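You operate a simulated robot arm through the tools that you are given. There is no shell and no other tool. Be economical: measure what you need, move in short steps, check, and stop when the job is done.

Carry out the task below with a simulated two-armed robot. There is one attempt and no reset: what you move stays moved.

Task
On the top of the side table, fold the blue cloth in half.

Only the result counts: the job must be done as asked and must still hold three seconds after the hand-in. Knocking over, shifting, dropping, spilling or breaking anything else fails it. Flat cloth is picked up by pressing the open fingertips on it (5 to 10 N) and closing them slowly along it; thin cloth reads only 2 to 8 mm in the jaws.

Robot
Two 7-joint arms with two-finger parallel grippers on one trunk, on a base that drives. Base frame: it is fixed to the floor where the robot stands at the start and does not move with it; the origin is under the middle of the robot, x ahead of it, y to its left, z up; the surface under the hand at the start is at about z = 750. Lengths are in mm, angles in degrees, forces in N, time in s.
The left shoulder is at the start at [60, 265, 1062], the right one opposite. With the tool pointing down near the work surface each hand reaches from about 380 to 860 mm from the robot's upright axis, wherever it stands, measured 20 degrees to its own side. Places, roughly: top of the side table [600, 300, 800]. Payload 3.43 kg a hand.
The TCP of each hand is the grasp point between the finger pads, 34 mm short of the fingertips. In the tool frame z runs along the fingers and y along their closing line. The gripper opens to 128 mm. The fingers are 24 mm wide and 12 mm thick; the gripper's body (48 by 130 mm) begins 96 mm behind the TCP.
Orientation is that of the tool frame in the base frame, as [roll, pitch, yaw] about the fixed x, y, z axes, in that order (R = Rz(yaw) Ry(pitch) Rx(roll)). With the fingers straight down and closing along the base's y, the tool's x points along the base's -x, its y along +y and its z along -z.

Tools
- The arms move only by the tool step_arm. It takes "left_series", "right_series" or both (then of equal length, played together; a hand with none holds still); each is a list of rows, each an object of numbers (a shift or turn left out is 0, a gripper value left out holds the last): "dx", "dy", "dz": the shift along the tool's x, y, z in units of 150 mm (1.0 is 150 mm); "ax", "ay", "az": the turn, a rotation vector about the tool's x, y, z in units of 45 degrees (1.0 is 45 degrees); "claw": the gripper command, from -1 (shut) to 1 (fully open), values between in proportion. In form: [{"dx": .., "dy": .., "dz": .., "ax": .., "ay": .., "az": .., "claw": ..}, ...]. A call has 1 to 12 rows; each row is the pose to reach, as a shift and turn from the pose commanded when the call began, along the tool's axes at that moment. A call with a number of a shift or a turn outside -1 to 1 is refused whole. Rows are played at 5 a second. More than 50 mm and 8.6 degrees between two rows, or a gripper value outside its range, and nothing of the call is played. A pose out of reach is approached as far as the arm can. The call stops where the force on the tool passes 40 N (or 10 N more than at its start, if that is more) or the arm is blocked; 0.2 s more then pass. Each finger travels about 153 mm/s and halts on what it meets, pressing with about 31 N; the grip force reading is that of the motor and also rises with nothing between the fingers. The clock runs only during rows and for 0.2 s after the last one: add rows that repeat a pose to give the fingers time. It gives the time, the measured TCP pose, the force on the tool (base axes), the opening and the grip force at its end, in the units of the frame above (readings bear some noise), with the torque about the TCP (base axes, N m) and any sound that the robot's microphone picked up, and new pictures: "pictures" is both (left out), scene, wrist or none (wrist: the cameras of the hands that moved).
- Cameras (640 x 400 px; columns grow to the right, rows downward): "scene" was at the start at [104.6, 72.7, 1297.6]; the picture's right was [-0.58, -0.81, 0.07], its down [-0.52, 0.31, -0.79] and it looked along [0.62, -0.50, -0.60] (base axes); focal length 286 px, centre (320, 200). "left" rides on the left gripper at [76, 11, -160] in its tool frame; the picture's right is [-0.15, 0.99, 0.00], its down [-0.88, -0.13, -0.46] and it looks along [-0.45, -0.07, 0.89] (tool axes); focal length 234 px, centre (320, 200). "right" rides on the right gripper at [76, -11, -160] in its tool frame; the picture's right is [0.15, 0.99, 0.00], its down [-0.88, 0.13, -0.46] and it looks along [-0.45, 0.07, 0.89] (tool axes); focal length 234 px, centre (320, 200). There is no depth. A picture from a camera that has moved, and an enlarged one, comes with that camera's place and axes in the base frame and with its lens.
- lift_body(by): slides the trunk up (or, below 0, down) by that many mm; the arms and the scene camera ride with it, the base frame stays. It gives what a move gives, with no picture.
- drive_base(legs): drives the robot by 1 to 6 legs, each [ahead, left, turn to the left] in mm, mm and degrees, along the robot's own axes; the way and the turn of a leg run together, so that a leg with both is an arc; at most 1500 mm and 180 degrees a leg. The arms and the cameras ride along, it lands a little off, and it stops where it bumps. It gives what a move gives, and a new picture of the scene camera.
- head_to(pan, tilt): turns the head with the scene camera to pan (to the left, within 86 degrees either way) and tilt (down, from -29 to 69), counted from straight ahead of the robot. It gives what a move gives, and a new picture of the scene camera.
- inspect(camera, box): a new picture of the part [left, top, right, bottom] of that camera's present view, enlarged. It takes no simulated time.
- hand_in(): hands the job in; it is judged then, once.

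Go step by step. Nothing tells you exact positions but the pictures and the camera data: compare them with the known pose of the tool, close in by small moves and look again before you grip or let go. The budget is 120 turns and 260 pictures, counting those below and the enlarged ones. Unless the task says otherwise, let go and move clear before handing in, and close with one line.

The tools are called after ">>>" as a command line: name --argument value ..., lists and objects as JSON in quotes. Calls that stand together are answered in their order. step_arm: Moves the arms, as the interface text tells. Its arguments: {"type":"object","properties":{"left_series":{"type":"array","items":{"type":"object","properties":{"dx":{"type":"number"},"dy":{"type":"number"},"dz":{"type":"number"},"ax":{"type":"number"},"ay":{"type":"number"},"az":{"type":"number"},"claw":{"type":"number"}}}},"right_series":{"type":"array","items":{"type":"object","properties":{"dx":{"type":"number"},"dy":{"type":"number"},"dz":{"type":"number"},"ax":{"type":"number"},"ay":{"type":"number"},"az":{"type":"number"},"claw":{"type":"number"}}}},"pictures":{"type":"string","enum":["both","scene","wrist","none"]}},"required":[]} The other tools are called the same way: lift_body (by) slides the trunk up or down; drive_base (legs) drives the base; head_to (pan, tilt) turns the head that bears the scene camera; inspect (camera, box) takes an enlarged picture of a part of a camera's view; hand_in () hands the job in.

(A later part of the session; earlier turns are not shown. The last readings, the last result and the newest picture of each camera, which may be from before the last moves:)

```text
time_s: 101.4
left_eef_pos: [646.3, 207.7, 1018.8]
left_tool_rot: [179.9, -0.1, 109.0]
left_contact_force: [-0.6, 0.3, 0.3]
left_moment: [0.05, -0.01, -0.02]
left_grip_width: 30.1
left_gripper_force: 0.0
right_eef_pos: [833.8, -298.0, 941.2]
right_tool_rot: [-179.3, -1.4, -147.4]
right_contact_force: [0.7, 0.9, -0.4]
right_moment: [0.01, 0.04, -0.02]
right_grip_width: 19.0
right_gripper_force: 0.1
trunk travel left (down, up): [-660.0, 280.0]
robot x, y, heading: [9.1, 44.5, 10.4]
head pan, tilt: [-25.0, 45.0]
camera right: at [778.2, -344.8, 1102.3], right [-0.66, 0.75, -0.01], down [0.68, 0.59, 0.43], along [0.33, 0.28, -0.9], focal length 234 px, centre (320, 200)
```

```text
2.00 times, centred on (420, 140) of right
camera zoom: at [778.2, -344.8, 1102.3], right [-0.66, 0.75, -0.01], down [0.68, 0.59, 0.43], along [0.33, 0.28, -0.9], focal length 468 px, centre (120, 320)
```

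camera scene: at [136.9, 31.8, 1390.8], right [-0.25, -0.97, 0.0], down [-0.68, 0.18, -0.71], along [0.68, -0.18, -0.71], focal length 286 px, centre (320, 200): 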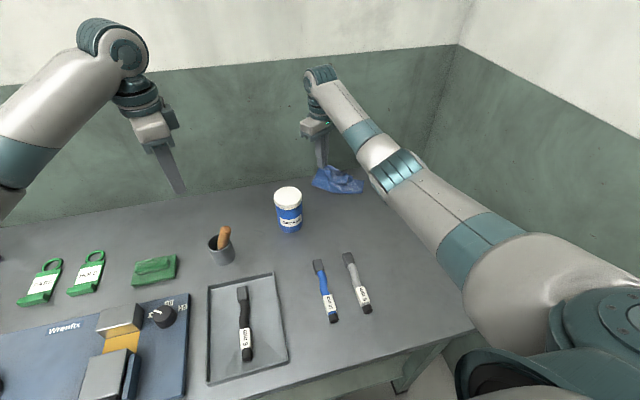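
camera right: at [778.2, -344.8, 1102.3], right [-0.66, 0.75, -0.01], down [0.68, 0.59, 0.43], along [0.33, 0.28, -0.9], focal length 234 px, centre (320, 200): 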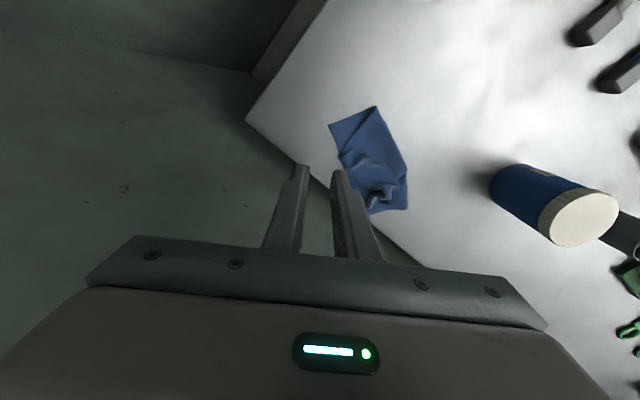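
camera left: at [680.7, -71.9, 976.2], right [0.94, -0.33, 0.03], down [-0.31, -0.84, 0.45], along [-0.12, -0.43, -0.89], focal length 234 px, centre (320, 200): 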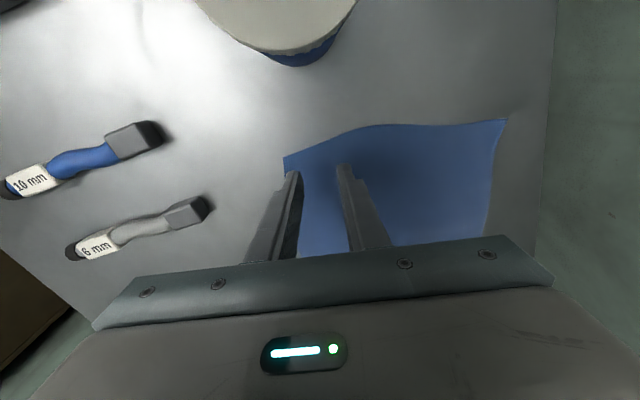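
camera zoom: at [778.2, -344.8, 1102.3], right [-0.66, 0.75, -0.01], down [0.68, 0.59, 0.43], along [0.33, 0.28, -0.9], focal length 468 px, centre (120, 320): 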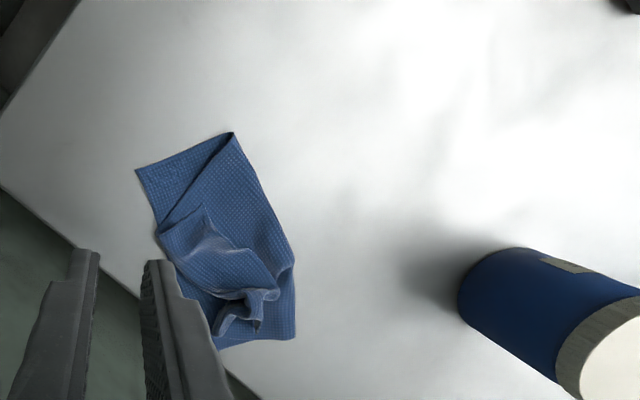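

Corner D ended up in a crumpled pile short of its place. I'll undo this and refold cleanly: I grab the pile at D (about [821,-175]) and pull the upper layer back toward me to flatten the cloth.

>>> step_arm --right_series '[{"dx": -0.09, "dy": 0.18, "claw": -0.35}, {"dx": -0.18, "dy": 0.37}, {"dx": -0.28, "dy": 0.55}, {"dx": -0.37, "dy": 0.738, "dz": 0.15}, {"dx": -0.37, "dy": 0.738, "dz": 0.4}, {"dx": -0.37, "dy": 0.738, "dz": 0.6}, {"dx": -0.37, "dy": 0.738, "dz": 0.65}, {"dx": -0.37, "dy": 0.738, "dz": 0.65}]' --pictures "wrist"

>>> inspect --camera "right" --box '[200, 60, 440, 210]'

```text
time_s: 103.2
left_eef_pos: [647.1, 207.8, 1018.0]
left_tool_rot: [179.9, -0.1, 109.2]
left_contact_force: [0.0, -1.4, -0.3]
left_moment: [0.02, 0.02, 0.01]
left_grip_width: 30.1
left_gripper_force: 0.0
right_eef_pos: [818.4, -177.4, 836.2]
right_tool_rot: [-179.4, -1.5, -147.3]
right_contact_force: [-0.1, 0.5, -0.6]
right_moment: [0.01, -0.01, 0.01]
right_grip_width: 41.5
right_gripper_force: 0.0
trunk travel left (down, up): [-660.0, 280.0]
robot x, y, heading: [5.0, 45.3, 10.4]
head pan, tilt: [-25.0, 45.0]
camera right: at [762.4, -223.6, 998.5], right [-0.66, 0.75, -0.01], down [0.68, 0.59, 0.43], along [0.33, 0.28, -0.9], focal length 234 px, centre (320, 200)
```

right: 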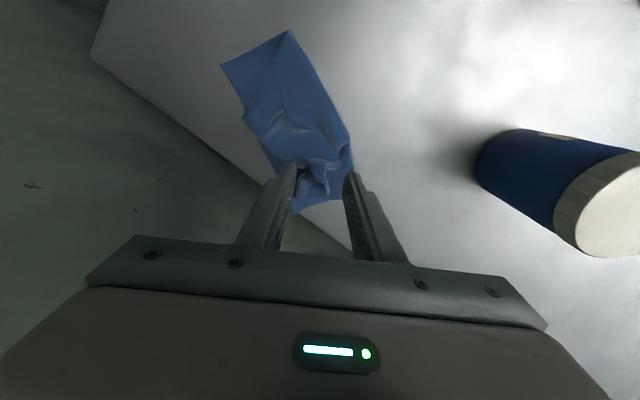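

```text
2.67 times, centred on (320, 135) of right
camera zoom: at [762.4, -223.6, 998.5], right [-0.66, 0.75, -0.01], down [0.68, 0.59, 0.43], along [0.33, 0.28, -0.9], focal length 624 px, centre (320, 373)
```

zoom: 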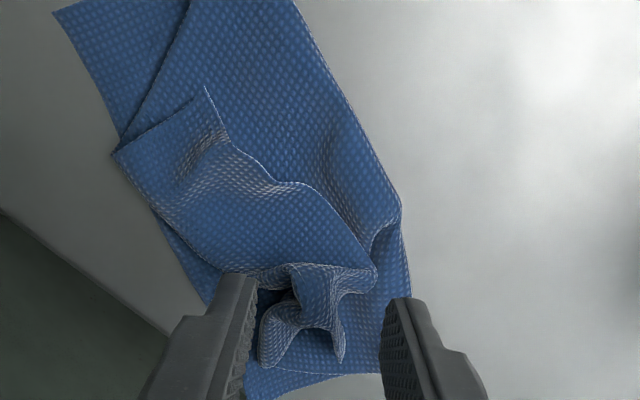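

>>> step_arm --right_series '[{"dz": 0.1}, {"dz": 0.2}, {"dz": 0.28}, {"dz": 0.305}, {"dz": 0.305, "claw": -0.5}, {"dz": 0.305, "claw": -0.65}, {"dz": 0.305, "claw": -0.8}, {"dz": 0.305, "claw": -0.95}, {"dz": 0.305, "claw": -1.0}, {"dz": 0.305, "claw": -1.0}, {"dz": 0.2, "claw": -1.0}, {"dz": 0.0, "claw": -1.0}]' --pictures "none"

>>> step_arm --right_series '[{"dx": 0.1, "dy": 0.1, "dz": -0.1}, {"dx": 0.2, "dy": 0.2, "dz": -0.15}, {"dx": 0.3, "dy": 0.3, "dz": -0.15}, {"dx": 0.4, "dy": 0.4, "dz": -0.15}, {"dx": 0.5, "dy": 0.5, "dz": -0.1}, {"dx": 0.6, "dy": 0.6, "dz": 0.0}, {"dx": 0.7, "dy": 0.72, "dz": 0.1}, {"dx": 0.8, "dy": 0.83, "dz": 0.2}, {"dx": 0.8, "dy": 0.83, "dz": 0.2}]' --pictures "both"

>>> inspect --camera "scene" --box '[280, 140, 440, 240]'

```text
time_s: 105.8
left_eef_pos: [644.9, 207.5, 1017.9]
left_tool_rot: [-179.9, -0.2, 109.1]
left_contact_force: [-0.3, -0.1, -0.7]
left_moment: [-0.02, 0.0, 0.0]
left_grip_width: 30.2
left_gripper_force: 0.0
right_eef_pos: [817.3, -177.0, 839.1]
right_tool_rot: [-179.4, -1.4, -147.4]
right_contact_force: [-0.1, 0.7, 0.0]
right_moment: [-0.01, -0.01, -0.01]
right_grip_width: 4.4
right_gripper_force: 31.0
trunk travel left (down, up): [-660.0, 280.0]
robot x, y, heading: [13.1, 41.8, 10.5]
head pan, tilt: [-25.0, 45.0]
```

```text
time_s: 107.8
left_eef_pos: [647.0, 207.4, 1017.9]
left_tool_rot: [-180.0, -0.2, 109.0]
left_contact_force: [1.0, 0.6, 0.2]
left_moment: [0.01, 0.03, 0.03]
left_grip_width: 30.2
left_gripper_force: 0.1
right_eef_pos: [650.0, -136.4, 809.3]
right_tool_rot: [-179.4, -1.3, -147.6]
right_contact_force: [0.3, -0.8, -0.5]
right_moment: [0.02, -0.01, 0.0]
right_grip_width: 4.5
right_gripper_force: 31.5
trunk travel left (down, up): [-660.0, 280.0]
robot x, y, heading: [10.2, 40.5, 10.3]
head pan, tilt: [-25.0, 45.0]
camera scene: at [137.1, 32.0, 1390.7], right [-0.25, -0.97, 0.0], down [-0.68, 0.18, -0.71], along [0.68, -0.18, -0.71], focal length 286 px, centre (320, 200)
camera right: at [593.7, -182.1, 971.7], right [-0.66, 0.76, -0.01], down [0.68, 0.59, 0.43], along [0.33, 0.28, -0.9], focal length 234 px, centre (320, 200)
```

scene: 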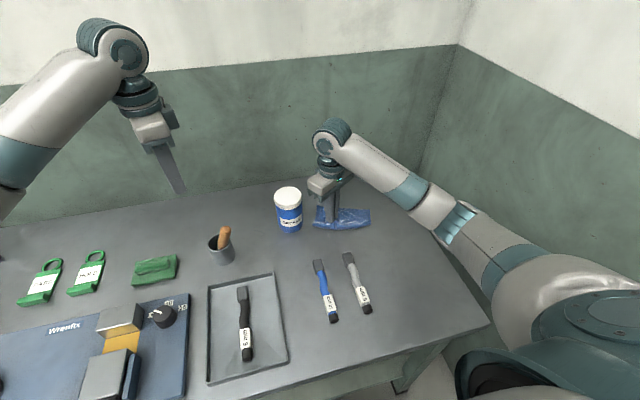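
right: 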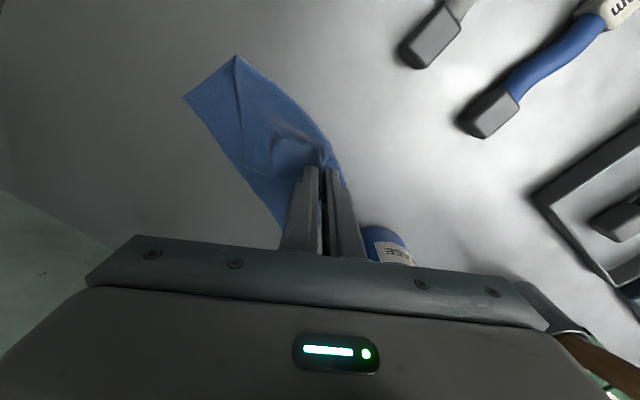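

```text
4.00 times, centred on (360, 190) of scene
camera zoom: at [137.1, 32.0, 1390.7], right [-0.25, -0.97, 0.0], down [-0.68, 0.18, -0.71], along [0.68, -0.18, -0.71], focal length 1143 px, centre (160, 240)
```

zoom: 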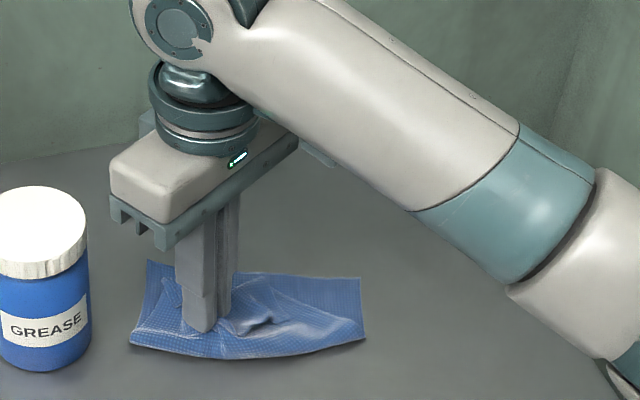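

The whole folded cloth came along, still in its folded state and nearer to me, which is fine and gives more room. I release, lift, and look from above.

>>> step_arm --right_series '[{"dz": 0.08}, {"dz": 0.08, "claw": -0.8}, {"dz": 0.08, "claw": -0.5}, {"dz": 0.08, "claw": -0.3}, {"dz": -0.2}, {"dz": -0.45}, {"dz": -0.7}, {"dz": -0.9, "dy": -0.15}, {"dz": -0.95, "dy": -0.4}, {"dz": -0.95, "dy": -0.7}, {"dz": -0.95, "dy": -0.9}, {"dz": -0.95, "dy": -0.9}]' --pictures "both"

>>> inspect --camera "scene" --box '[280, 150, 440, 250]'

```text
time_s: 110.4
left_eef_pos: [646.0, 208.5, 1018.2]
left_tool_rot: [179.9, -0.2, 109.1]
left_contact_force: [0.6, -0.3, -0.5]
left_moment: [0.0, -0.04, 0.0]
left_grip_width: 30.0
left_gripper_force: 0.2
right_eef_pos: [728.1, -249.5, 953.7]
right_tool_rot: [-179.5, -1.5, -147.4]
right_contact_force: [-0.5, -0.2, -1.2]
right_moment: [-0.01, -0.01, 0.05]
right_grip_width: 44.8
right_gripper_force: 0.0
trunk travel left (down, up): [-660.0, 280.0]
robot x, y, heading: [11.4, 44.8, 10.2]
head pan, tilt: [-25.0, 45.0]
camera scene: at [136.7, 32.1, 1390.8], right [-0.25, -0.97, 0.0], down [-0.68, 0.18, -0.71], along [0.68, -0.18, -0.71], focal length 286 px, centre (320, 200)
camera right: at [672.1, -295.8, 1116.4], right [-0.66, 0.75, -0.01], down [0.68, 0.59, 0.43], along [0.33, 0.28, -0.9], focal length 234 px, centre (320, 200)
```

scene: 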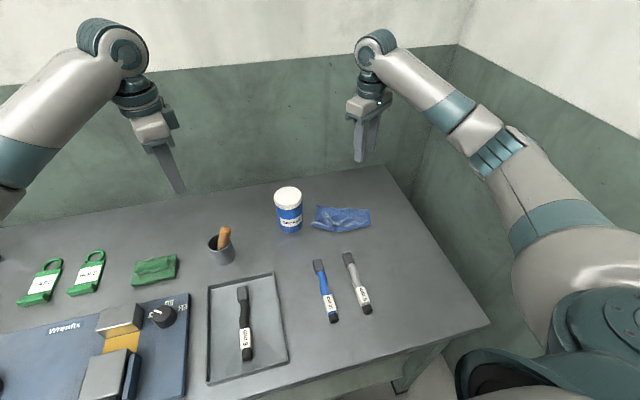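
right: 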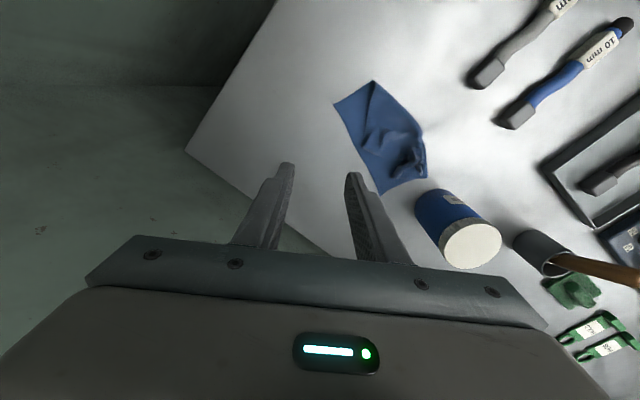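

```text
4.00 times, centred on (360, 200) of scene
camera zoom: at [136.7, 32.1, 1390.8], right [-0.25, -0.97, 0.0], down [-0.68, 0.18, -0.71], along [0.68, -0.18, -0.71], focal length 1143 px, centre (160, 200)
```

zoom: 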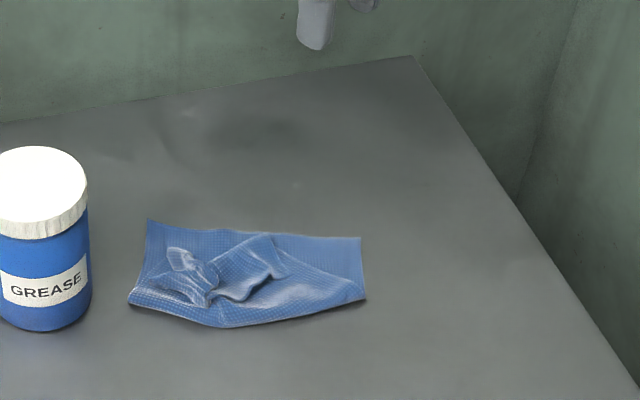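

>>> inspect --camera "right" --box '[300, 60, 476, 214]'

```text
2.60 times, centred on (388, 137) of right
camera zoom: at [672.1, -295.8, 1116.4], right [-0.66, 0.75, -0.01], down [0.68, 0.59, 0.43], along [0.33, 0.28, -0.9], focal length 608 px, centre (143, 364)
```

zoom: 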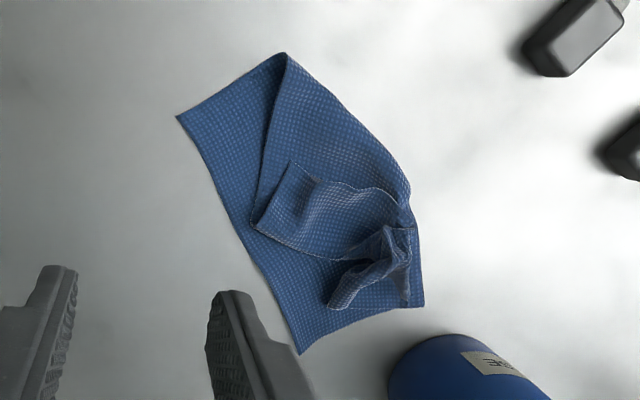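

Now I see it clearly: the bottom layer's corners are B≈[678,-268] and A≈[731,-110], both exposed single layers. Better plan: grip A and B with both hands, lift so gravity straightens the cloth, then drape it down into a clean fold. First I ready both hands' wrists high up.

>>> step_arm --left_series '[{"az": 0.1, "claw": -0.53}, {"az": 0.2}, {"az": 0.3}, {"az": 0.4}, {"az": 0.5}, {"az": 0.5}, {"az": 0.5}]' --right_series '[{"dz": -0.15, "dx": 0.02, "dy": 0.1, "az": -0.16, "claw": -0.53}, {"dz": -0.3, "dx": 0.05, "dy": 0.2, "az": -0.32}, {"dz": -0.4, "dx": 0.08, "dy": 0.3, "az": -0.48}, {"dz": -0.45, "dx": 0.1, "dy": 0.4, "az": -0.64}, {"dz": -0.45, "dx": 0.12, "dy": 0.5, "az": -0.8}, {"dz": -0.45, "dx": 0.12, "dy": 0.55, "az": -0.95}, {"dz": -0.45, "dx": 0.12, "dy": 0.55, "az": -1.0}]' --pictures "none"

>>> drive_base --legs '[[0, 0, -15]]'

```text
time_s: 112.0
left_eef_pos: [646.1, 206.9, 1018.6]
left_tool_rot: [-179.9, -0.2, 86.7]
left_contact_force: [-0.1, -0.1, -0.8]
left_moment: [0.02, -0.05, 0.01]
left_grip_width: 30.1
left_gripper_force: 0.0
right_eef_pos: [666.0, -187.6, 1021.7]
right_tool_rot: [179.4, -1.3, -102.3]
right_contact_force: [0.1, 0.8, 0.3]
right_moment: [0.02, 0.02, 0.0]
right_grip_width: 30.1
right_gripper_force: 0.0
trunk travel left (down, up): [-660.0, 280.0]
robot x, y, heading: [7.4, 44.6, 10.3]
head pan, tilt: [-25.0, 45.0]
```

```text
time_s: 113.3
left_eef_pos: [666.3, 34.5, 1019.1]
left_tool_rot: [-180.0, -0.2, 71.3]
left_contact_force: [-0.3, -0.4, -0.1]
left_moment: [0.03, 0.02, 0.02]
left_grip_width: 30.2
left_gripper_force: 0.1
right_eef_pos: [584.0, -350.8, 1021.1]
right_tool_rot: [179.5, -1.3, -117.7]
right_contact_force: [0.6, -0.1, 0.0]
right_moment: [0.01, -0.02, 0.03]
right_grip_width: 30.2
right_gripper_force: 0.1
trunk travel left (down, up): [-660.0, 280.0]
robot x, y, heading: [9.2, 45.5, -4.9]
head pan, tilt: [-25.0, 45.0]
camera scene: at [129.2, -1.4, 1390.8], right [-0.5, -0.87, 0.0], down [-0.61, 0.35, -0.71], along [0.61, -0.35, -0.71], focal length 286 px, centre (320, 200)
```

scene: 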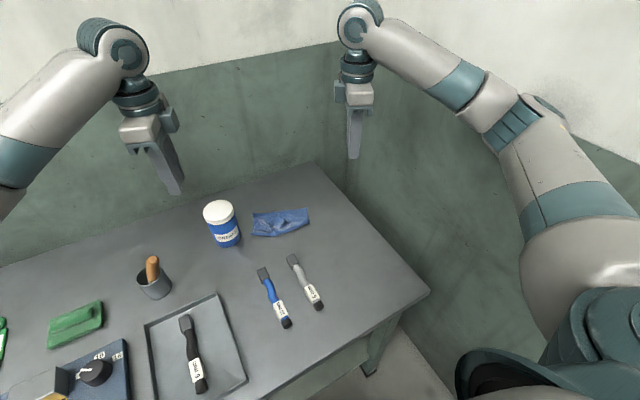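

>>> drive_base --legs '[[32, -40, 0]]'

>>> head_to --pan -10 --tilt 45

>>> inspect --camera "scene" --box '[280, 170, 440, 270]'

```text
time_s: 114.2
left_eef_pos: [678.4, 20.8, 1022.6]
left_tool_rot: [179.7, 0.3, 71.3]
left_contact_force: [-0.7, 0.5, -0.1]
left_moment: [0.03, 0.0, 0.01]
left_grip_width: 30.5
left_gripper_force: 0.1
right_eef_pos: [595.9, -361.6, 1026.0]
right_tool_rot: [179.7, -1.9, -117.1]
right_contact_force: [0.1, 0.8, -0.9]
right_moment: [-0.03, -0.03, 0.02]
right_grip_width: 30.1
right_gripper_force: 0.1
trunk travel left (down, up): [-660.0, 280.0]
robot x, y, heading: [27.6, 21.5, -5.1]
head pan, tilt: [-25.0, 45.0]
stopped in leg 1: the robot was blocked; the commanded pose is now the measured one
camera scene: at [141.0, -12.2, 1391.9], right [-0.5, -0.87, 0.01], down [-0.61, 0.35, -0.71], along [0.62, -0.36, -0.7], focal length 286 px, centre (320, 200)
```

scene: 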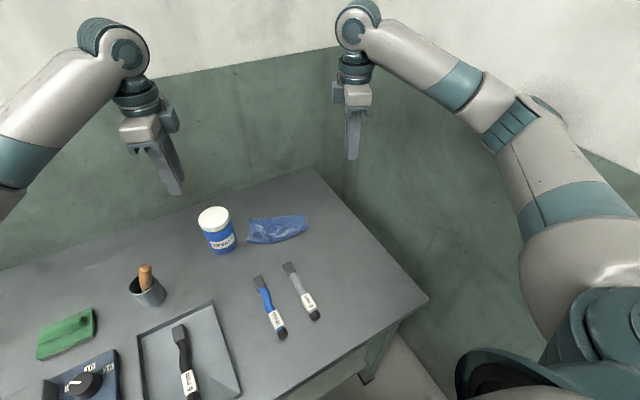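

```text
time_s: 115.0
left_eef_pos: [680.2, 19.6, 1021.0]
left_tool_rot: [179.7, 0.4, 71.3]
left_contact_force: [-0.8, 0.0, 0.0]
left_moment: [0.0, -0.02, 0.0]
left_grip_width: 30.2
left_gripper_force: 0.0
right_eef_pos: [596.8, -360.6, 1024.5]
right_tool_rot: [179.6, -1.9, -117.3]
right_contact_force: [0.5, -1.0, 0.3]
right_moment: [-0.05, 0.0, 0.04]
right_grip_width: 30.2
right_gripper_force: 0.1
trunk travel left (down, up): [-660.0, 280.0]
robot x, y, heading: [25.3, 21.9, -5.0]
head pan, tilt: [-10.0, 45.0]
camera scene: at [150.1, 7.9, 1391.3], right [-0.26, -0.97, 0.01], down [-0.68, 0.18, -0.71], along [0.69, -0.19, -0.7], focal length 286 px, centre (320, 200)
```

scene: 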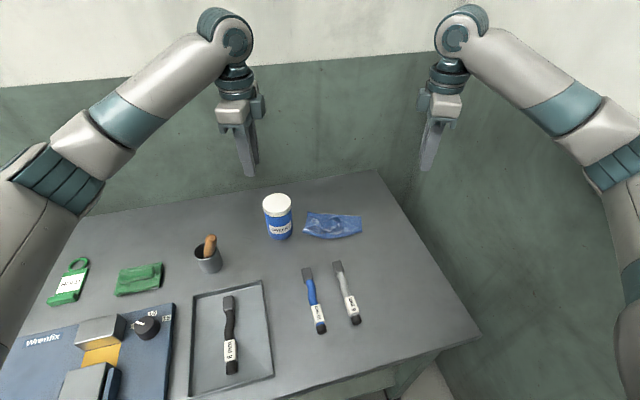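

```text
4.00 times, centred on (360, 220) of scene
camera zoom: at [150.1, 7.9, 1391.3], right [-0.26, -0.97, 0.01], down [-0.68, 0.18, -0.71], along [0.69, -0.19, -0.7], focal length 1143 px, centre (160, 120)
```

zoom: 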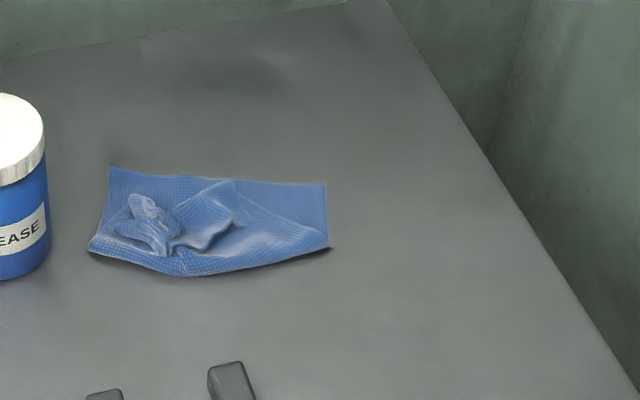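

The base touched something slightly at (25, 22), so I back off a few mm to relieve it. I lower the trunk a little for reach.

>>> drive_base --legs '[[-6, 12, -3]]'

>>> lift_body --by -50

```text
time_s: 115.8
left_eef_pos: [684.6, -0.2, 1015.0]
left_tool_rot: [-179.7, 0.7, 68.6]
left_contact_force: [1.3, 1.1, -0.4]
left_moment: [0.02, 0.02, -0.01]
left_grip_width: 30.2
left_gripper_force: 0.1
right_eef_pos: [583.1, -372.6, 1017.7]
right_tool_rot: [179.0, -2.3, -119.8]
right_contact_force: [-0.2, 0.5, 0.0]
right_moment: [-0.02, 0.01, -0.01]
right_grip_width: 30.1
right_gripper_force: 0.0
trunk travel left (down, up): [-660.0, 280.0]
robot x, y, heading: [20.1, 33.9, -7.4]
head pan, tilt: [-10.0, 45.0]
camera scene: at [157.5, 14.9, 1389.8], right [-0.3, -0.95, 0.01], down [-0.68, 0.21, -0.7], along [0.67, -0.22, -0.71], focal length 286 px, centre (320, 200)
```

scene: 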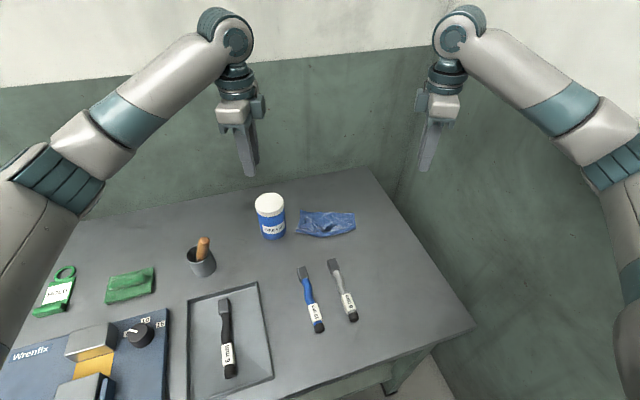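

```text
time_s: 116.7
left_eef_pos: [675.7, 0.9, 970.2]
left_tool_rot: [179.7, 0.3, 68.4]
left_contact_force: [-0.9, 0.3, -0.2]
left_moment: [-0.01, -0.01, 0.01]
left_grip_width: 30.2
left_gripper_force: 0.1
right_eef_pos: [574.9, -372.6, 972.9]
right_tool_rot: [179.5, -1.9, -119.7]
right_contact_force: [0.7, -0.1, -0.4]
right_moment: [-0.03, 0.01, 0.01]
right_grip_width: 30.0
right_gripper_force: 0.1
trunk travel left (down, up): [-610.0, 330.0]
robot x, y, heading: [22.9, 30.9, -7.7]
head pan, tilt: [-10.0, 45.0]
```

I place the hands: the right above corner B with the fingers closing across the edge, the left above corner A with the fingers closing along the edge to avoid the rumpled piece.

>>> step_arm --left_series '[{"dx": -0.1, "dy": 0.08, "az": -0.15, "claw": -0.69}, {"dx": -0.2, "dy": 0.16, "az": -0.3}, {"dx": -0.3, "dy": 0.24, "az": -0.45}, {"dx": -0.42, "dy": 0.32, "az": -0.6}, {"dx": -0.54, "dy": 0.4, "az": -0.75}, {"dx": -0.64, "dy": 0.48, "az": -0.9}, {"dx": -0.72, "dy": 0.557, "az": -1.0}, {"dx": -0.72, "dy": 0.557, "az": -1.0}]' --right_series '[{"dx": -0.14, "dy": -0.01, "az": -0.04, "claw": -0.69}, {"dx": -0.28, "dy": -0.02, "az": -0.08}, {"dx": -0.42, "dy": -0.03, "az": -0.12}, {"dx": -0.56, "dy": -0.04, "az": -0.16, "dz": 0.1}, {"dx": -0.7, "dy": -0.06, "az": -0.2, "dz": 0.2}, {"dx": -0.85, "dy": -0.07, "az": -0.25, "dz": 0.35}, {"dx": -1.0, "dy": -0.085, "az": -0.25, "dz": 0.5}, {"dx": -1.0, "dy": -0.085, "az": -0.25, "dz": 0.6}]' --pictures "none"

>>> step_arm --left_series '[{"az": -0.15}, {"az": -0.3}, {"az": -0.45}, {"az": -0.6}, {"az": -0.75}, {"az": -0.9}, {"az": -1.0}, {"az": -1.0}]' --pictures "both"

>>> inspect --camera "right" --box '[200, 60, 440, 210]'

```text
time_s: 118.5
left_eef_pos: [716.4, -141.6, 967.4]
left_tool_rot: [179.9, -0.1, 113.6]
left_contact_force: [-0.5, 0.2, -1.1]
left_moment: [0.02, 0.02, -0.02]
left_grip_width: 19.6
left_gripper_force: 0.0
right_eef_pos: [660.7, -259.4, 872.6]
right_tool_rot: [178.9, -1.2, -108.5]
right_contact_force: [-0.7, 0.4, 0.0]
right_moment: [-0.02, 0.02, 0.02]
right_grip_width: 19.7
right_gripper_force: 0.0
trunk travel left (down, up): [-610.0, 330.0]
robot x, y, heading: [23.2, 31.2, -7.9]
head pan, tilt: [-10.0, 45.0]
```

```text
time_s: 120.3
left_eef_pos: [716.4, -141.1, 968.1]
left_tool_rot: [179.8, -0.1, 158.6]
left_contact_force: [-1.0, 0.1, 0.7]
left_moment: [0.0, -0.01, 0.04]
left_grip_width: 19.7
left_gripper_force: 0.0
right_eef_pos: [659.0, -259.8, 873.0]
right_tool_rot: [178.7, -1.2, -108.5]
right_contact_force: [0.5, 0.4, -0.2]
right_moment: [-0.04, 0.0, 0.0]
right_grip_width: 19.9
right_gripper_force: 0.0
trunk travel left (down, up): [-610.0, 330.0]
robot x, y, heading: [23.6, 38.2, -7.9]
head pan, tilt: [-10.0, 45.0]
camera scene: at [149.1, 0.8, 1340.8], right [-0.3, -0.95, 0.0], down [-0.67, 0.22, -0.71], along [0.67, -0.22, -0.71], focal length 286 px, centre (320, 200)
camera left: at [649.6, -102.7, 1127.6], right [0.5, 0.87, 0.0], down [0.77, -0.44, 0.45], along [0.39, -0.22, -0.89], focal length 234 px, centre (320, 200)
```

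scene: 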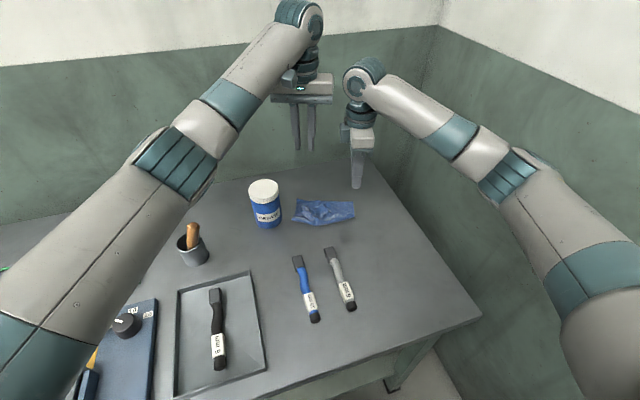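
left: 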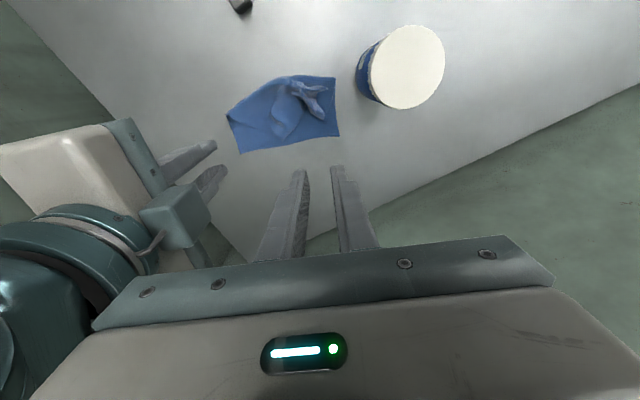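

```text
2.67 times, centred on (320, 135) of right
camera zoom: at [650.1, -332.7, 1035.7], right [-0.98, 0.17, 0.02], down [0.17, 0.88, 0.44], along [0.06, 0.44, -0.9], focal length 624 px, centre (320, 373)
```

zoom: 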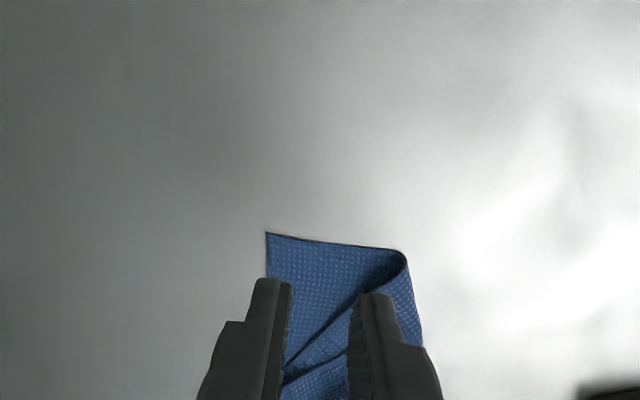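

Corner positions are confirmed: A≈[731,-113], B≈[679,-267]. The left elbow is far from the cup now. I lower both hands toward the corners.

>>> step_arm --left_series '[{"dx": 0.06, "dy": 0.047, "dz": 0.15}, {"dx": 0.06, "dy": 0.047, "dz": 0.35}, {"dx": 0.06, "dy": 0.047, "dz": 0.55}, {"dx": 0.06, "dy": 0.047, "dz": 0.75}, {"dx": 0.06, "dy": 0.047, "dz": 0.9}, {"dx": 0.06, "dy": 0.047, "dz": 1.0}, {"dx": 0.06, "dy": 0.047, "dz": 1.0}]' --right_series '[{"dx": -0.05, "dy": 0.018}, {"dx": -0.107, "dy": 0.018, "dz": 0.1}, {"dx": -0.107, "dy": 0.018, "dz": 0.2}, {"dx": -0.107, "dy": 0.018, "dz": 0.3}, {"dx": -0.107, "dy": 0.018, "dz": 0.38}, {"dx": -0.107, "dy": 0.018, "dz": 0.42}, {"dx": -0.107, "dy": 0.018, "dz": 0.42}]' --pictures "both"

>>> inspect --camera "left" --box '[200, 60, 440, 210]'

>>> inspect --camera "right" --box '[200, 60, 440, 210]'

```text
time_s: 121.9
left_eef_pos: [710.6, -131.0, 816.9]
left_tool_rot: [179.8, -0.1, 158.4]
left_contact_force: [-0.3, 0.0, 0.3]
left_moment: [-0.02, 0.0, -0.01]
left_grip_width: 19.6
left_gripper_force: 0.1
right_eef_pos: [660.6, -243.9, 811.0]
right_tool_rot: [178.8, -1.2, -108.6]
right_contact_force: [-0.5, 0.6, -0.4]
right_moment: [-0.01, -0.03, 0.0]
right_grip_width: 19.9
right_gripper_force: 0.0
trunk travel left (down, up): [-610.0, 330.0]
robot x, y, heading: [21.5, 32.8, -7.8]
head pan, tilt: [-10.0, 45.0]
camera scene: at [149.0, 0.8, 1340.8], right [-0.3, -0.95, 0.0], down [-0.67, 0.22, -0.71], along [0.67, -0.22, -0.71], focal length 286 px, centre (320, 200)
camera right: at [651.5, -317.0, 972.9], right [-0.98, 0.17, 0.02], down [0.17, 0.88, 0.44], along [0.06, 0.44, -0.9], focal length 234 px, centre (320, 200)
camera left: at [643.6, -92.0, 977.1], right [0.5, 0.87, 0.0], down [0.77, -0.45, 0.45], along [0.4, -0.22, -0.89], focal length 234 px, centre (320, 200)
```

scene: 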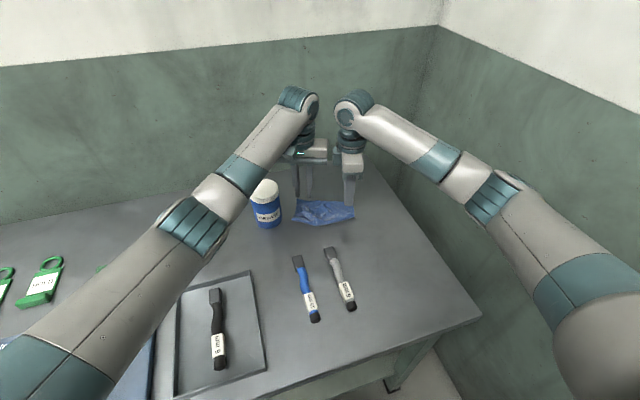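
right: 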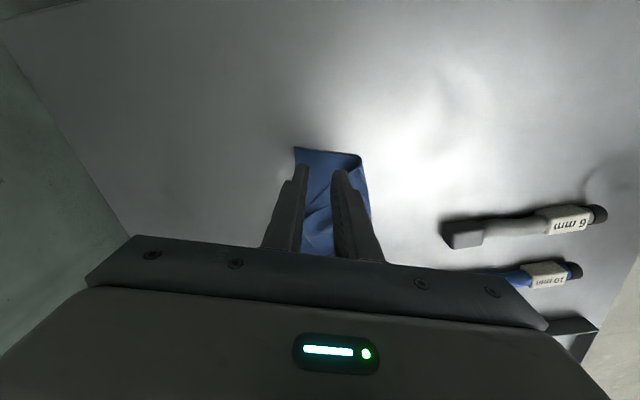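
left: 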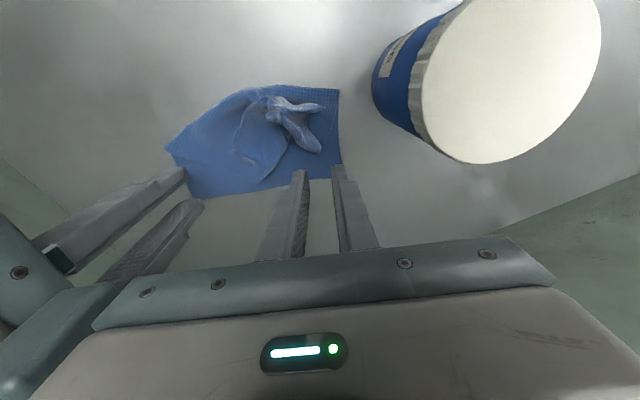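

```text
2.67 times, centred on (320, 135) of left
camera zoom: at [643.6, -92.0, 977.1], right [0.5, 0.87, 0.0], down [0.77, -0.45, 0.45], along [0.4, -0.22, -0.89], focal length 624 px, centre (320, 373)
```

zoom: 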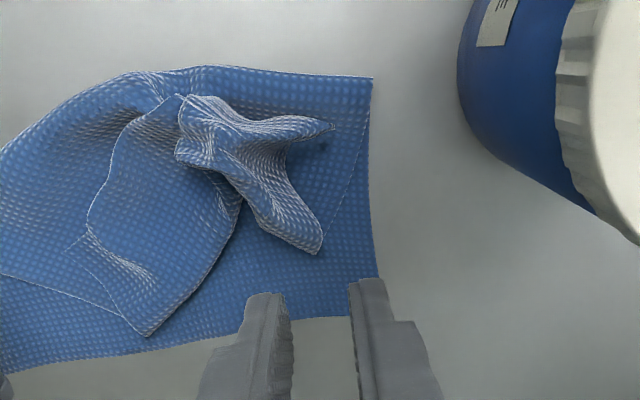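

```text
2.67 times, centred on (320, 135) of right
camera zoom: at [651.5, -317.0, 972.9], right [-0.98, 0.17, 0.02], down [0.17, 0.88, 0.44], along [0.06, 0.44, -0.9], focal length 624 px, centre (320, 373)
```

zoom: 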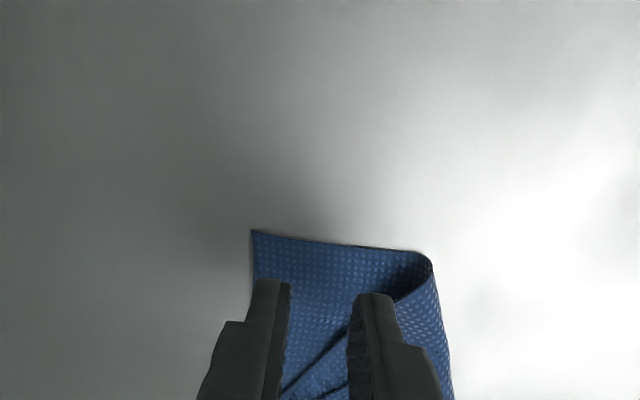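

Both finger pairs are well placed; I shift the right one slightly outward, narrow it, and go down close to contact.

>>> step_arm --left_series '[{"dz": 0.05}, {"dz": 0.1}, {"dz": 0.15}, {"dz": 0.173}, {"dz": 0.173}]' --right_series '[{"dx": 0.04, "dy": -0.027, "claw": -0.78}, {"dx": 0.04, "dy": -0.027, "dz": 0.07}, {"dx": 0.04, "dy": -0.027, "dz": 0.12}, {"dx": 0.04, "dy": -0.027, "dz": 0.14}, {"dx": 0.04, "dy": -0.027, "dz": 0.14}]' --pictures "none"

>>> inspect --camera "left" --box '[240, 80, 440, 205]'

>>> inspect --camera "right" --box '[220, 100, 420, 225]'

```text
time_s: 123.1
left_eef_pos: [710.8, -129.6, 791.9]
left_tool_rot: [179.8, -0.2, 158.5]
left_contact_force: [0.1, 1.1, -0.9]
left_moment: [0.04, 0.01, -0.01]
left_grip_width: 19.8
left_gripper_force: 0.0
right_eef_pos: [661.1, -251.7, 789.1]
right_tool_rot: [178.7, -1.2, -108.5]
right_contact_force: [0.2, -0.6, 0.4]
right_moment: [-0.01, 0.02, 0.01]
right_grip_width: 13.8
right_gripper_force: 0.0
trunk travel left (down, up): [-610.0, 330.0]
robot x, y, heading: [23.0, 36.4, -7.7]
head pan, tilt: [-10.0, 45.0]
```

```text
3.20 times, centred on (340, 142) of left
camera zoom: at [643.3, -91.1, 951.7], right [0.5, 0.87, 0.0], down [0.77, -0.45, 0.45], along [0.39, -0.22, -0.89], focal length 749 px, centre (256, 384)
```

zoom: 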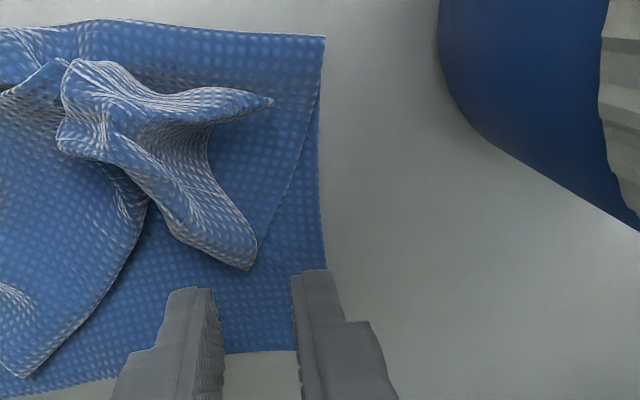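

```text
3.20 times, centred on (320, 162) of right
camera zoom: at [653.3, -324.7, 951.8], right [-0.98, 0.17, 0.02], down [0.17, 0.88, 0.44], along [0.06, 0.44, -0.9], focal length 749 px, centre (320, 320)
```

zoom: 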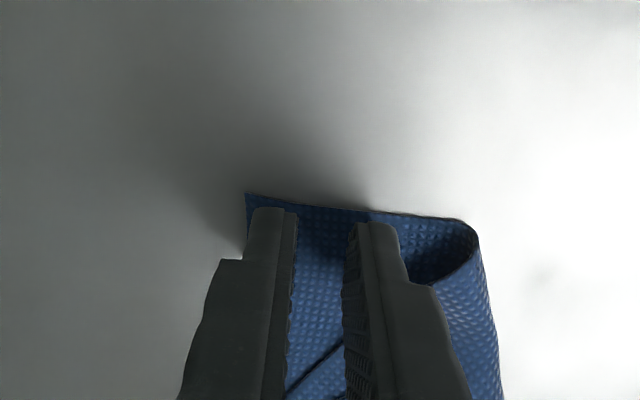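

Both pairs sit on single-layer corner areas. I press gently.

>>> step_arm --left_series '[{"dz": 0.015}, {"dz": 0.03}, {"dz": 0.036}, {"dz": 0.036}]' --right_series '[{"dz": 0.008}, {"dz": 0.016}, {"dz": 0.02}, {"dz": 0.02}]' --pictures "none"

```text
time_s: 124.1
left_eef_pos: [709.8, -131.0, 786.6]
left_tool_rot: [179.8, -0.1, 158.5]
left_contact_force: [0.1, 0.3, 0.5]
left_moment: [0.0, 0.01, 0.02]
left_grip_width: 19.8
left_gripper_force: 0.0
right_eef_pos: [661.9, -250.9, 785.5]
right_tool_rot: [178.7, -1.3, -108.6]
right_contact_force: [0.6, -0.5, 2.5]
right_moment: [-0.02, -0.03, -0.01]
right_grip_width: 13.9
right_gripper_force: 0.1
trunk travel left (down, up): [-610.0, 330.0]
robot x, y, heading: [23.9, 34.1, -7.6]
head pan, tilt: [-10.0, 45.0]
```

>>> step_arm --left_series '[{"dz": 0.006}, {"dz": 0.013}, {"dz": 0.013}]' --right_series '[{"dz": 0.003}, {"dz": 0.006}, {"dz": 0.006}]' --pictures "none"

```text
time_s: 124.9
left_eef_pos: [709.1, -130.8, 785.7]
left_tool_rot: [179.8, 0.0, 158.4]
left_contact_force: [-0.7, 0.4, 0.1]
left_moment: [-0.01, 0.0, -0.02]
left_grip_width: 19.8
left_gripper_force: 0.1
right_eef_pos: [661.1, -252.2, 786.2]
right_tool_rot: [178.9, -1.2, -108.4]
right_contact_force: [0.4, -1.2, 5.5]
right_moment: [0.0, -0.08, -0.05]
right_grip_width: 14.8
right_gripper_force: 0.5
trunk travel left (down, up): [-610.0, 330.0]
robot x, y, heading: [22.4, 33.5, -7.9]
head pan, tilt: [-10.0, 45.0]
```

>>> step_arm --left_series '[{"dz": 0.007}, {"dz": 0.014}, {"dz": 0.014}]' --right_series '[{"dz": 0.001}, {"dz": 0.001}, {"dz": 0.001}]' --pictures "none"

```text
time_s: 125.7
left_eef_pos: [710.1, -130.0, 784.4]
left_tool_rot: [179.8, 0.1, 158.4]
left_contact_force: [0.2, -0.4, 9.1]
left_moment: [-0.05, -0.04, -0.02]
left_grip_width: 19.9
left_gripper_force: 0.1
right_eef_pos: [661.4, -251.7, 786.1]
right_tool_rot: [178.9, -1.1, -108.6]
right_contact_force: [1.5, -1.1, 4.0]
right_moment: [0.01, -0.05, 0.01]
right_grip_width: 14.4
right_gripper_force: 0.6
trunk travel left (down, up): [-610.0, 330.0]
robot x, y, heading: [16.8, 32.1, -7.8]
head pan, tilt: [-10.0, 45.0]
```

Left is at 9 N and right at 4 N. I close both slowly, pressing the right a touch more.

>>> step_arm --left_series '[{"claw": -0.72}, {"claw": -0.76}, {"claw": -0.8}, {"claw": -0.84}, {"claw": -0.88}, {"claw": -0.92}, {"claw": -0.96}, {"claw": -1.0}, {"claw": -1.0}, {"claw": -1.0}]' --right_series '[{"dz": 0.006, "claw": -0.8}, {"dz": 0.006, "claw": -0.82}, {"dz": 0.006, "claw": -0.85}, {"dz": 0.006, "claw": -0.88}, {"dz": 0.006, "claw": -0.91}, {"dz": 0.006, "claw": -0.94}, {"dz": 0.006, "claw": -0.97}, {"dz": 0.006, "claw": -1.0}, {"dz": 0.006, "claw": -1.0}, {"dz": 0.006, "claw": -1.0}]' --pictures "none"

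>>> step_arm --left_series '[{"dz": -0.1}, {"dz": -0.2}, {"dz": -0.3}, {"dz": -0.4}, {"dz": -0.4}]' --right_series '[{"dz": -0.1}, {"dz": -0.2}, {"dz": -0.3}, {"dz": -0.4}, {"dz": -0.4}]' --pictures "both"

>>> inspect --camera "scene" --box '[240, 140, 400, 240]'

```text
time_s: 127.9
left_eef_pos: [709.1, -131.0, 786.2]
left_tool_rot: [179.8, 0.1, 158.6]
left_contact_force: [-2.1, -3.6, 14.0]
left_moment: [-0.2, 0.01, -0.04]
left_grip_width: 1.9
left_gripper_force: 31.0
right_eef_pos: [661.4, -252.2, 786.1]
right_tool_rot: [178.8, -1.2, -108.4]
right_contact_force: [1.4, 3.3, 7.1]
right_moment: [0.18, -0.11, 0.05]
right_grip_width: 0.1
right_gripper_force: 30.7
trunk travel left (down, up): [-610.0, 330.0]
robot x, y, heading: [23.7, 32.1, -7.9]
head pan, tilt: [-10.0, 45.0]
```

```text
time_s: 129.1
left_eef_pos: [710.8, -130.6, 842.3]
left_tool_rot: [179.8, -0.2, 158.5]
left_contact_force: [0.3, 0.5, 0.3]
left_moment: [0.04, 0.03, -0.01]
left_grip_width: 1.8
left_gripper_force: 31.0
right_eef_pos: [664.3, -250.8, 843.8]
right_tool_rot: [178.7, -1.2, -108.5]
right_contact_force: [0.4, -0.6, 0.1]
right_moment: [-0.01, 0.02, 0.01]
right_grip_width: 0.0
right_gripper_force: 30.7
trunk travel left (down, up): [-610.0, 330.0]
robot x, y, heading: [22.6, 32.2, -7.6]
head pan, tilt: [-10.0, 45.0]
camera scene: at [149.5, 0.6, 1340.7], right [-0.3, -0.95, 0.0], down [-0.67, 0.22, -0.71], along [0.67, -0.22, -0.71], focal length 286 px, centre (320, 200)
camera right: at [655.4, -322.9, 1006.2], right [-0.98, 0.17, 0.03], down [0.17, 0.88, 0.44], along [0.05, 0.44, -0.9], focal length 234 px, centre (320, 200)
camera left: at [644.2, -91.6, 1002.4], right [0.5, 0.87, 0.0], down [0.77, -0.45, 0.45], along [0.39, -0.22, -0.89], focal length 234 px, centre (320, 200)
```

scene: 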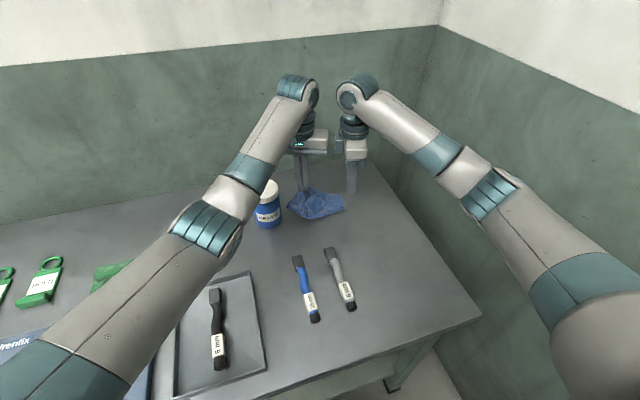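
right: 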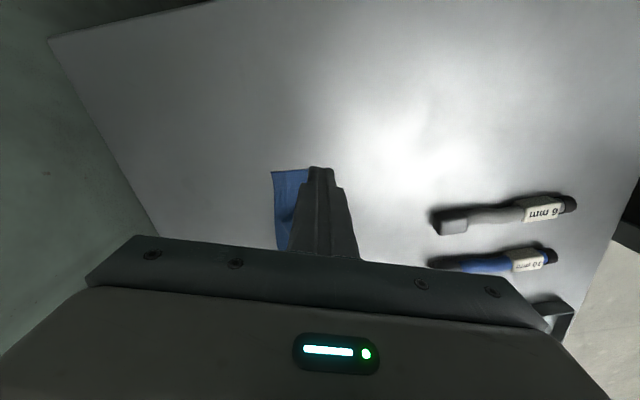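
left: 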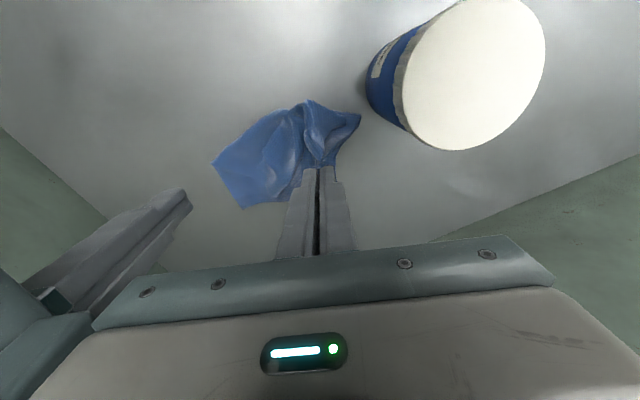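

```text
4.00 times, centred on (320, 190) of scene
camera zoom: at [149.5, 0.6, 1340.7], right [-0.3, -0.95, 0.0], down [-0.67, 0.22, -0.71], along [0.67, -0.22, -0.71], focal length 1143 px, centre (320, 240)
```

zoom: 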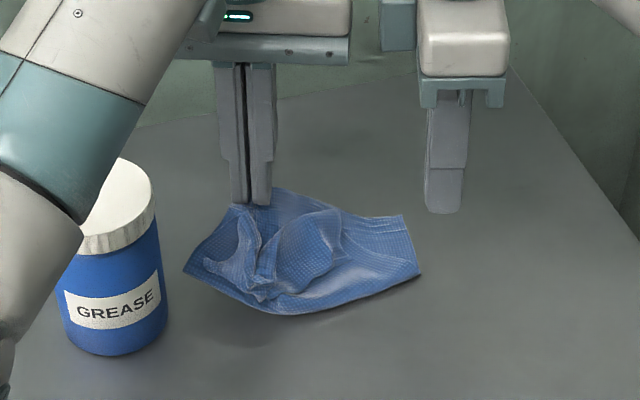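

The left hand holds corner A, but the right slipped off; corner B now lies near [714,-244]. I try B again with a wider opening.

>>> step_arm --right_series '[{"claw": -0.625}, {"dx": -0.07, "dy": -0.06, "az": -0.15, "claw": -0.625}, {"dx": -0.15, "dy": -0.13, "az": -0.31}, {"dx": -0.15, "dy": -0.13, "az": -0.31, "dz": 0.15}, {"dx": -0.15, "dy": -0.13, "az": -0.31, "dz": 0.28}, {"dx": -0.15, "dy": -0.13, "az": -0.31, "dz": 0.28}]' --pictures "wrist"

>>> inspect --camera "right" --box '[220, 80, 420, 205]'

>>> inspect --camera "left" --box '[140, 60, 400, 230]'

```text
time_s: 130.1
left_eef_pos: [712.1, -124.0, 838.5]
left_tool_rot: [179.5, -0.7, 159.0]
left_contact_force: [-0.2, 0.1, -0.3]
left_moment: [-0.14, -0.03, -0.01]
left_grip_width: 1.8
left_gripper_force: 30.7
right_eef_pos: [691.0, -240.7, 833.6]
right_tool_rot: [178.7, -1.1, -94.9]
right_contact_force: [-0.4, -1.2, 0.0]
right_moment: [0.11, 0.01, -0.01]
right_grip_width: 24.1
right_gripper_force: 0.0
trunk travel left (down, up): [-610.0, 330.0]
robot x, y, heading: [17.6, 34.2, -8.0]
head pan, tilt: [-10.0, 45.0]
stopped in row 4 (left hand): the force on the tool passed its limit at 41 N (the readings are from after the stop); the commanded pose is now the measured one
camera right: at [698.8, -314.3, 996.4], right [-1.0, -0.06, 0.02], down [-0.04, 0.9, 0.44], along [-0.05, 0.44, -0.9], focal length 234 px, centre (320, 200)
```

right: 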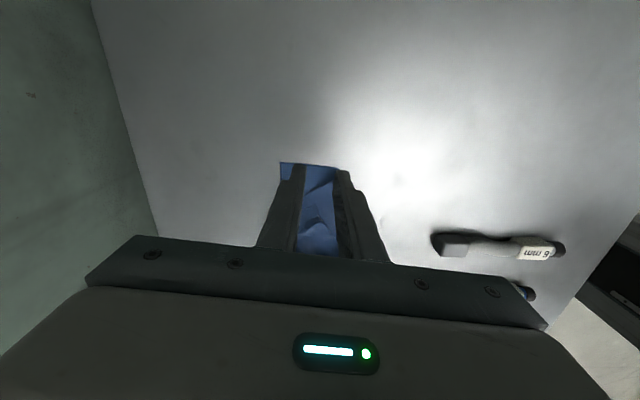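

```text
3.20 times, centred on (320, 142) of right
camera zoom: at [698.8, -314.3, 996.4], right [-1.0, -0.06, 0.02], down [-0.04, 0.9, 0.44], along [-0.05, 0.44, -0.9], focal length 749 px, centre (320, 384)
```

zoom: 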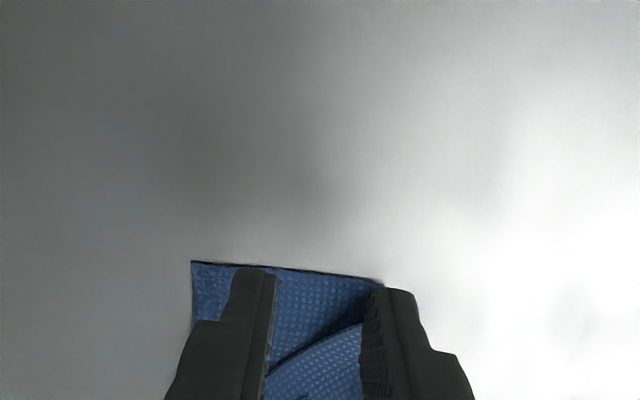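

```text
2.35 times, centred on (270, 145) of left
camera zoom: at [646.2, -88.0, 999.0], right [0.49, 0.87, 0.01], down [0.78, -0.44, 0.44], along [0.39, -0.21, -0.9], focal length 551 px, centre (438, 329)
```

zoom: 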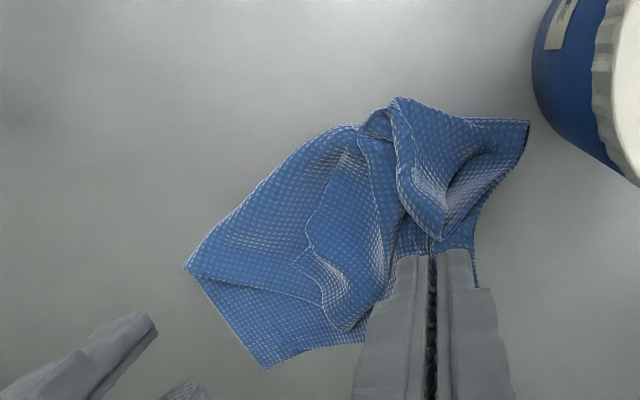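

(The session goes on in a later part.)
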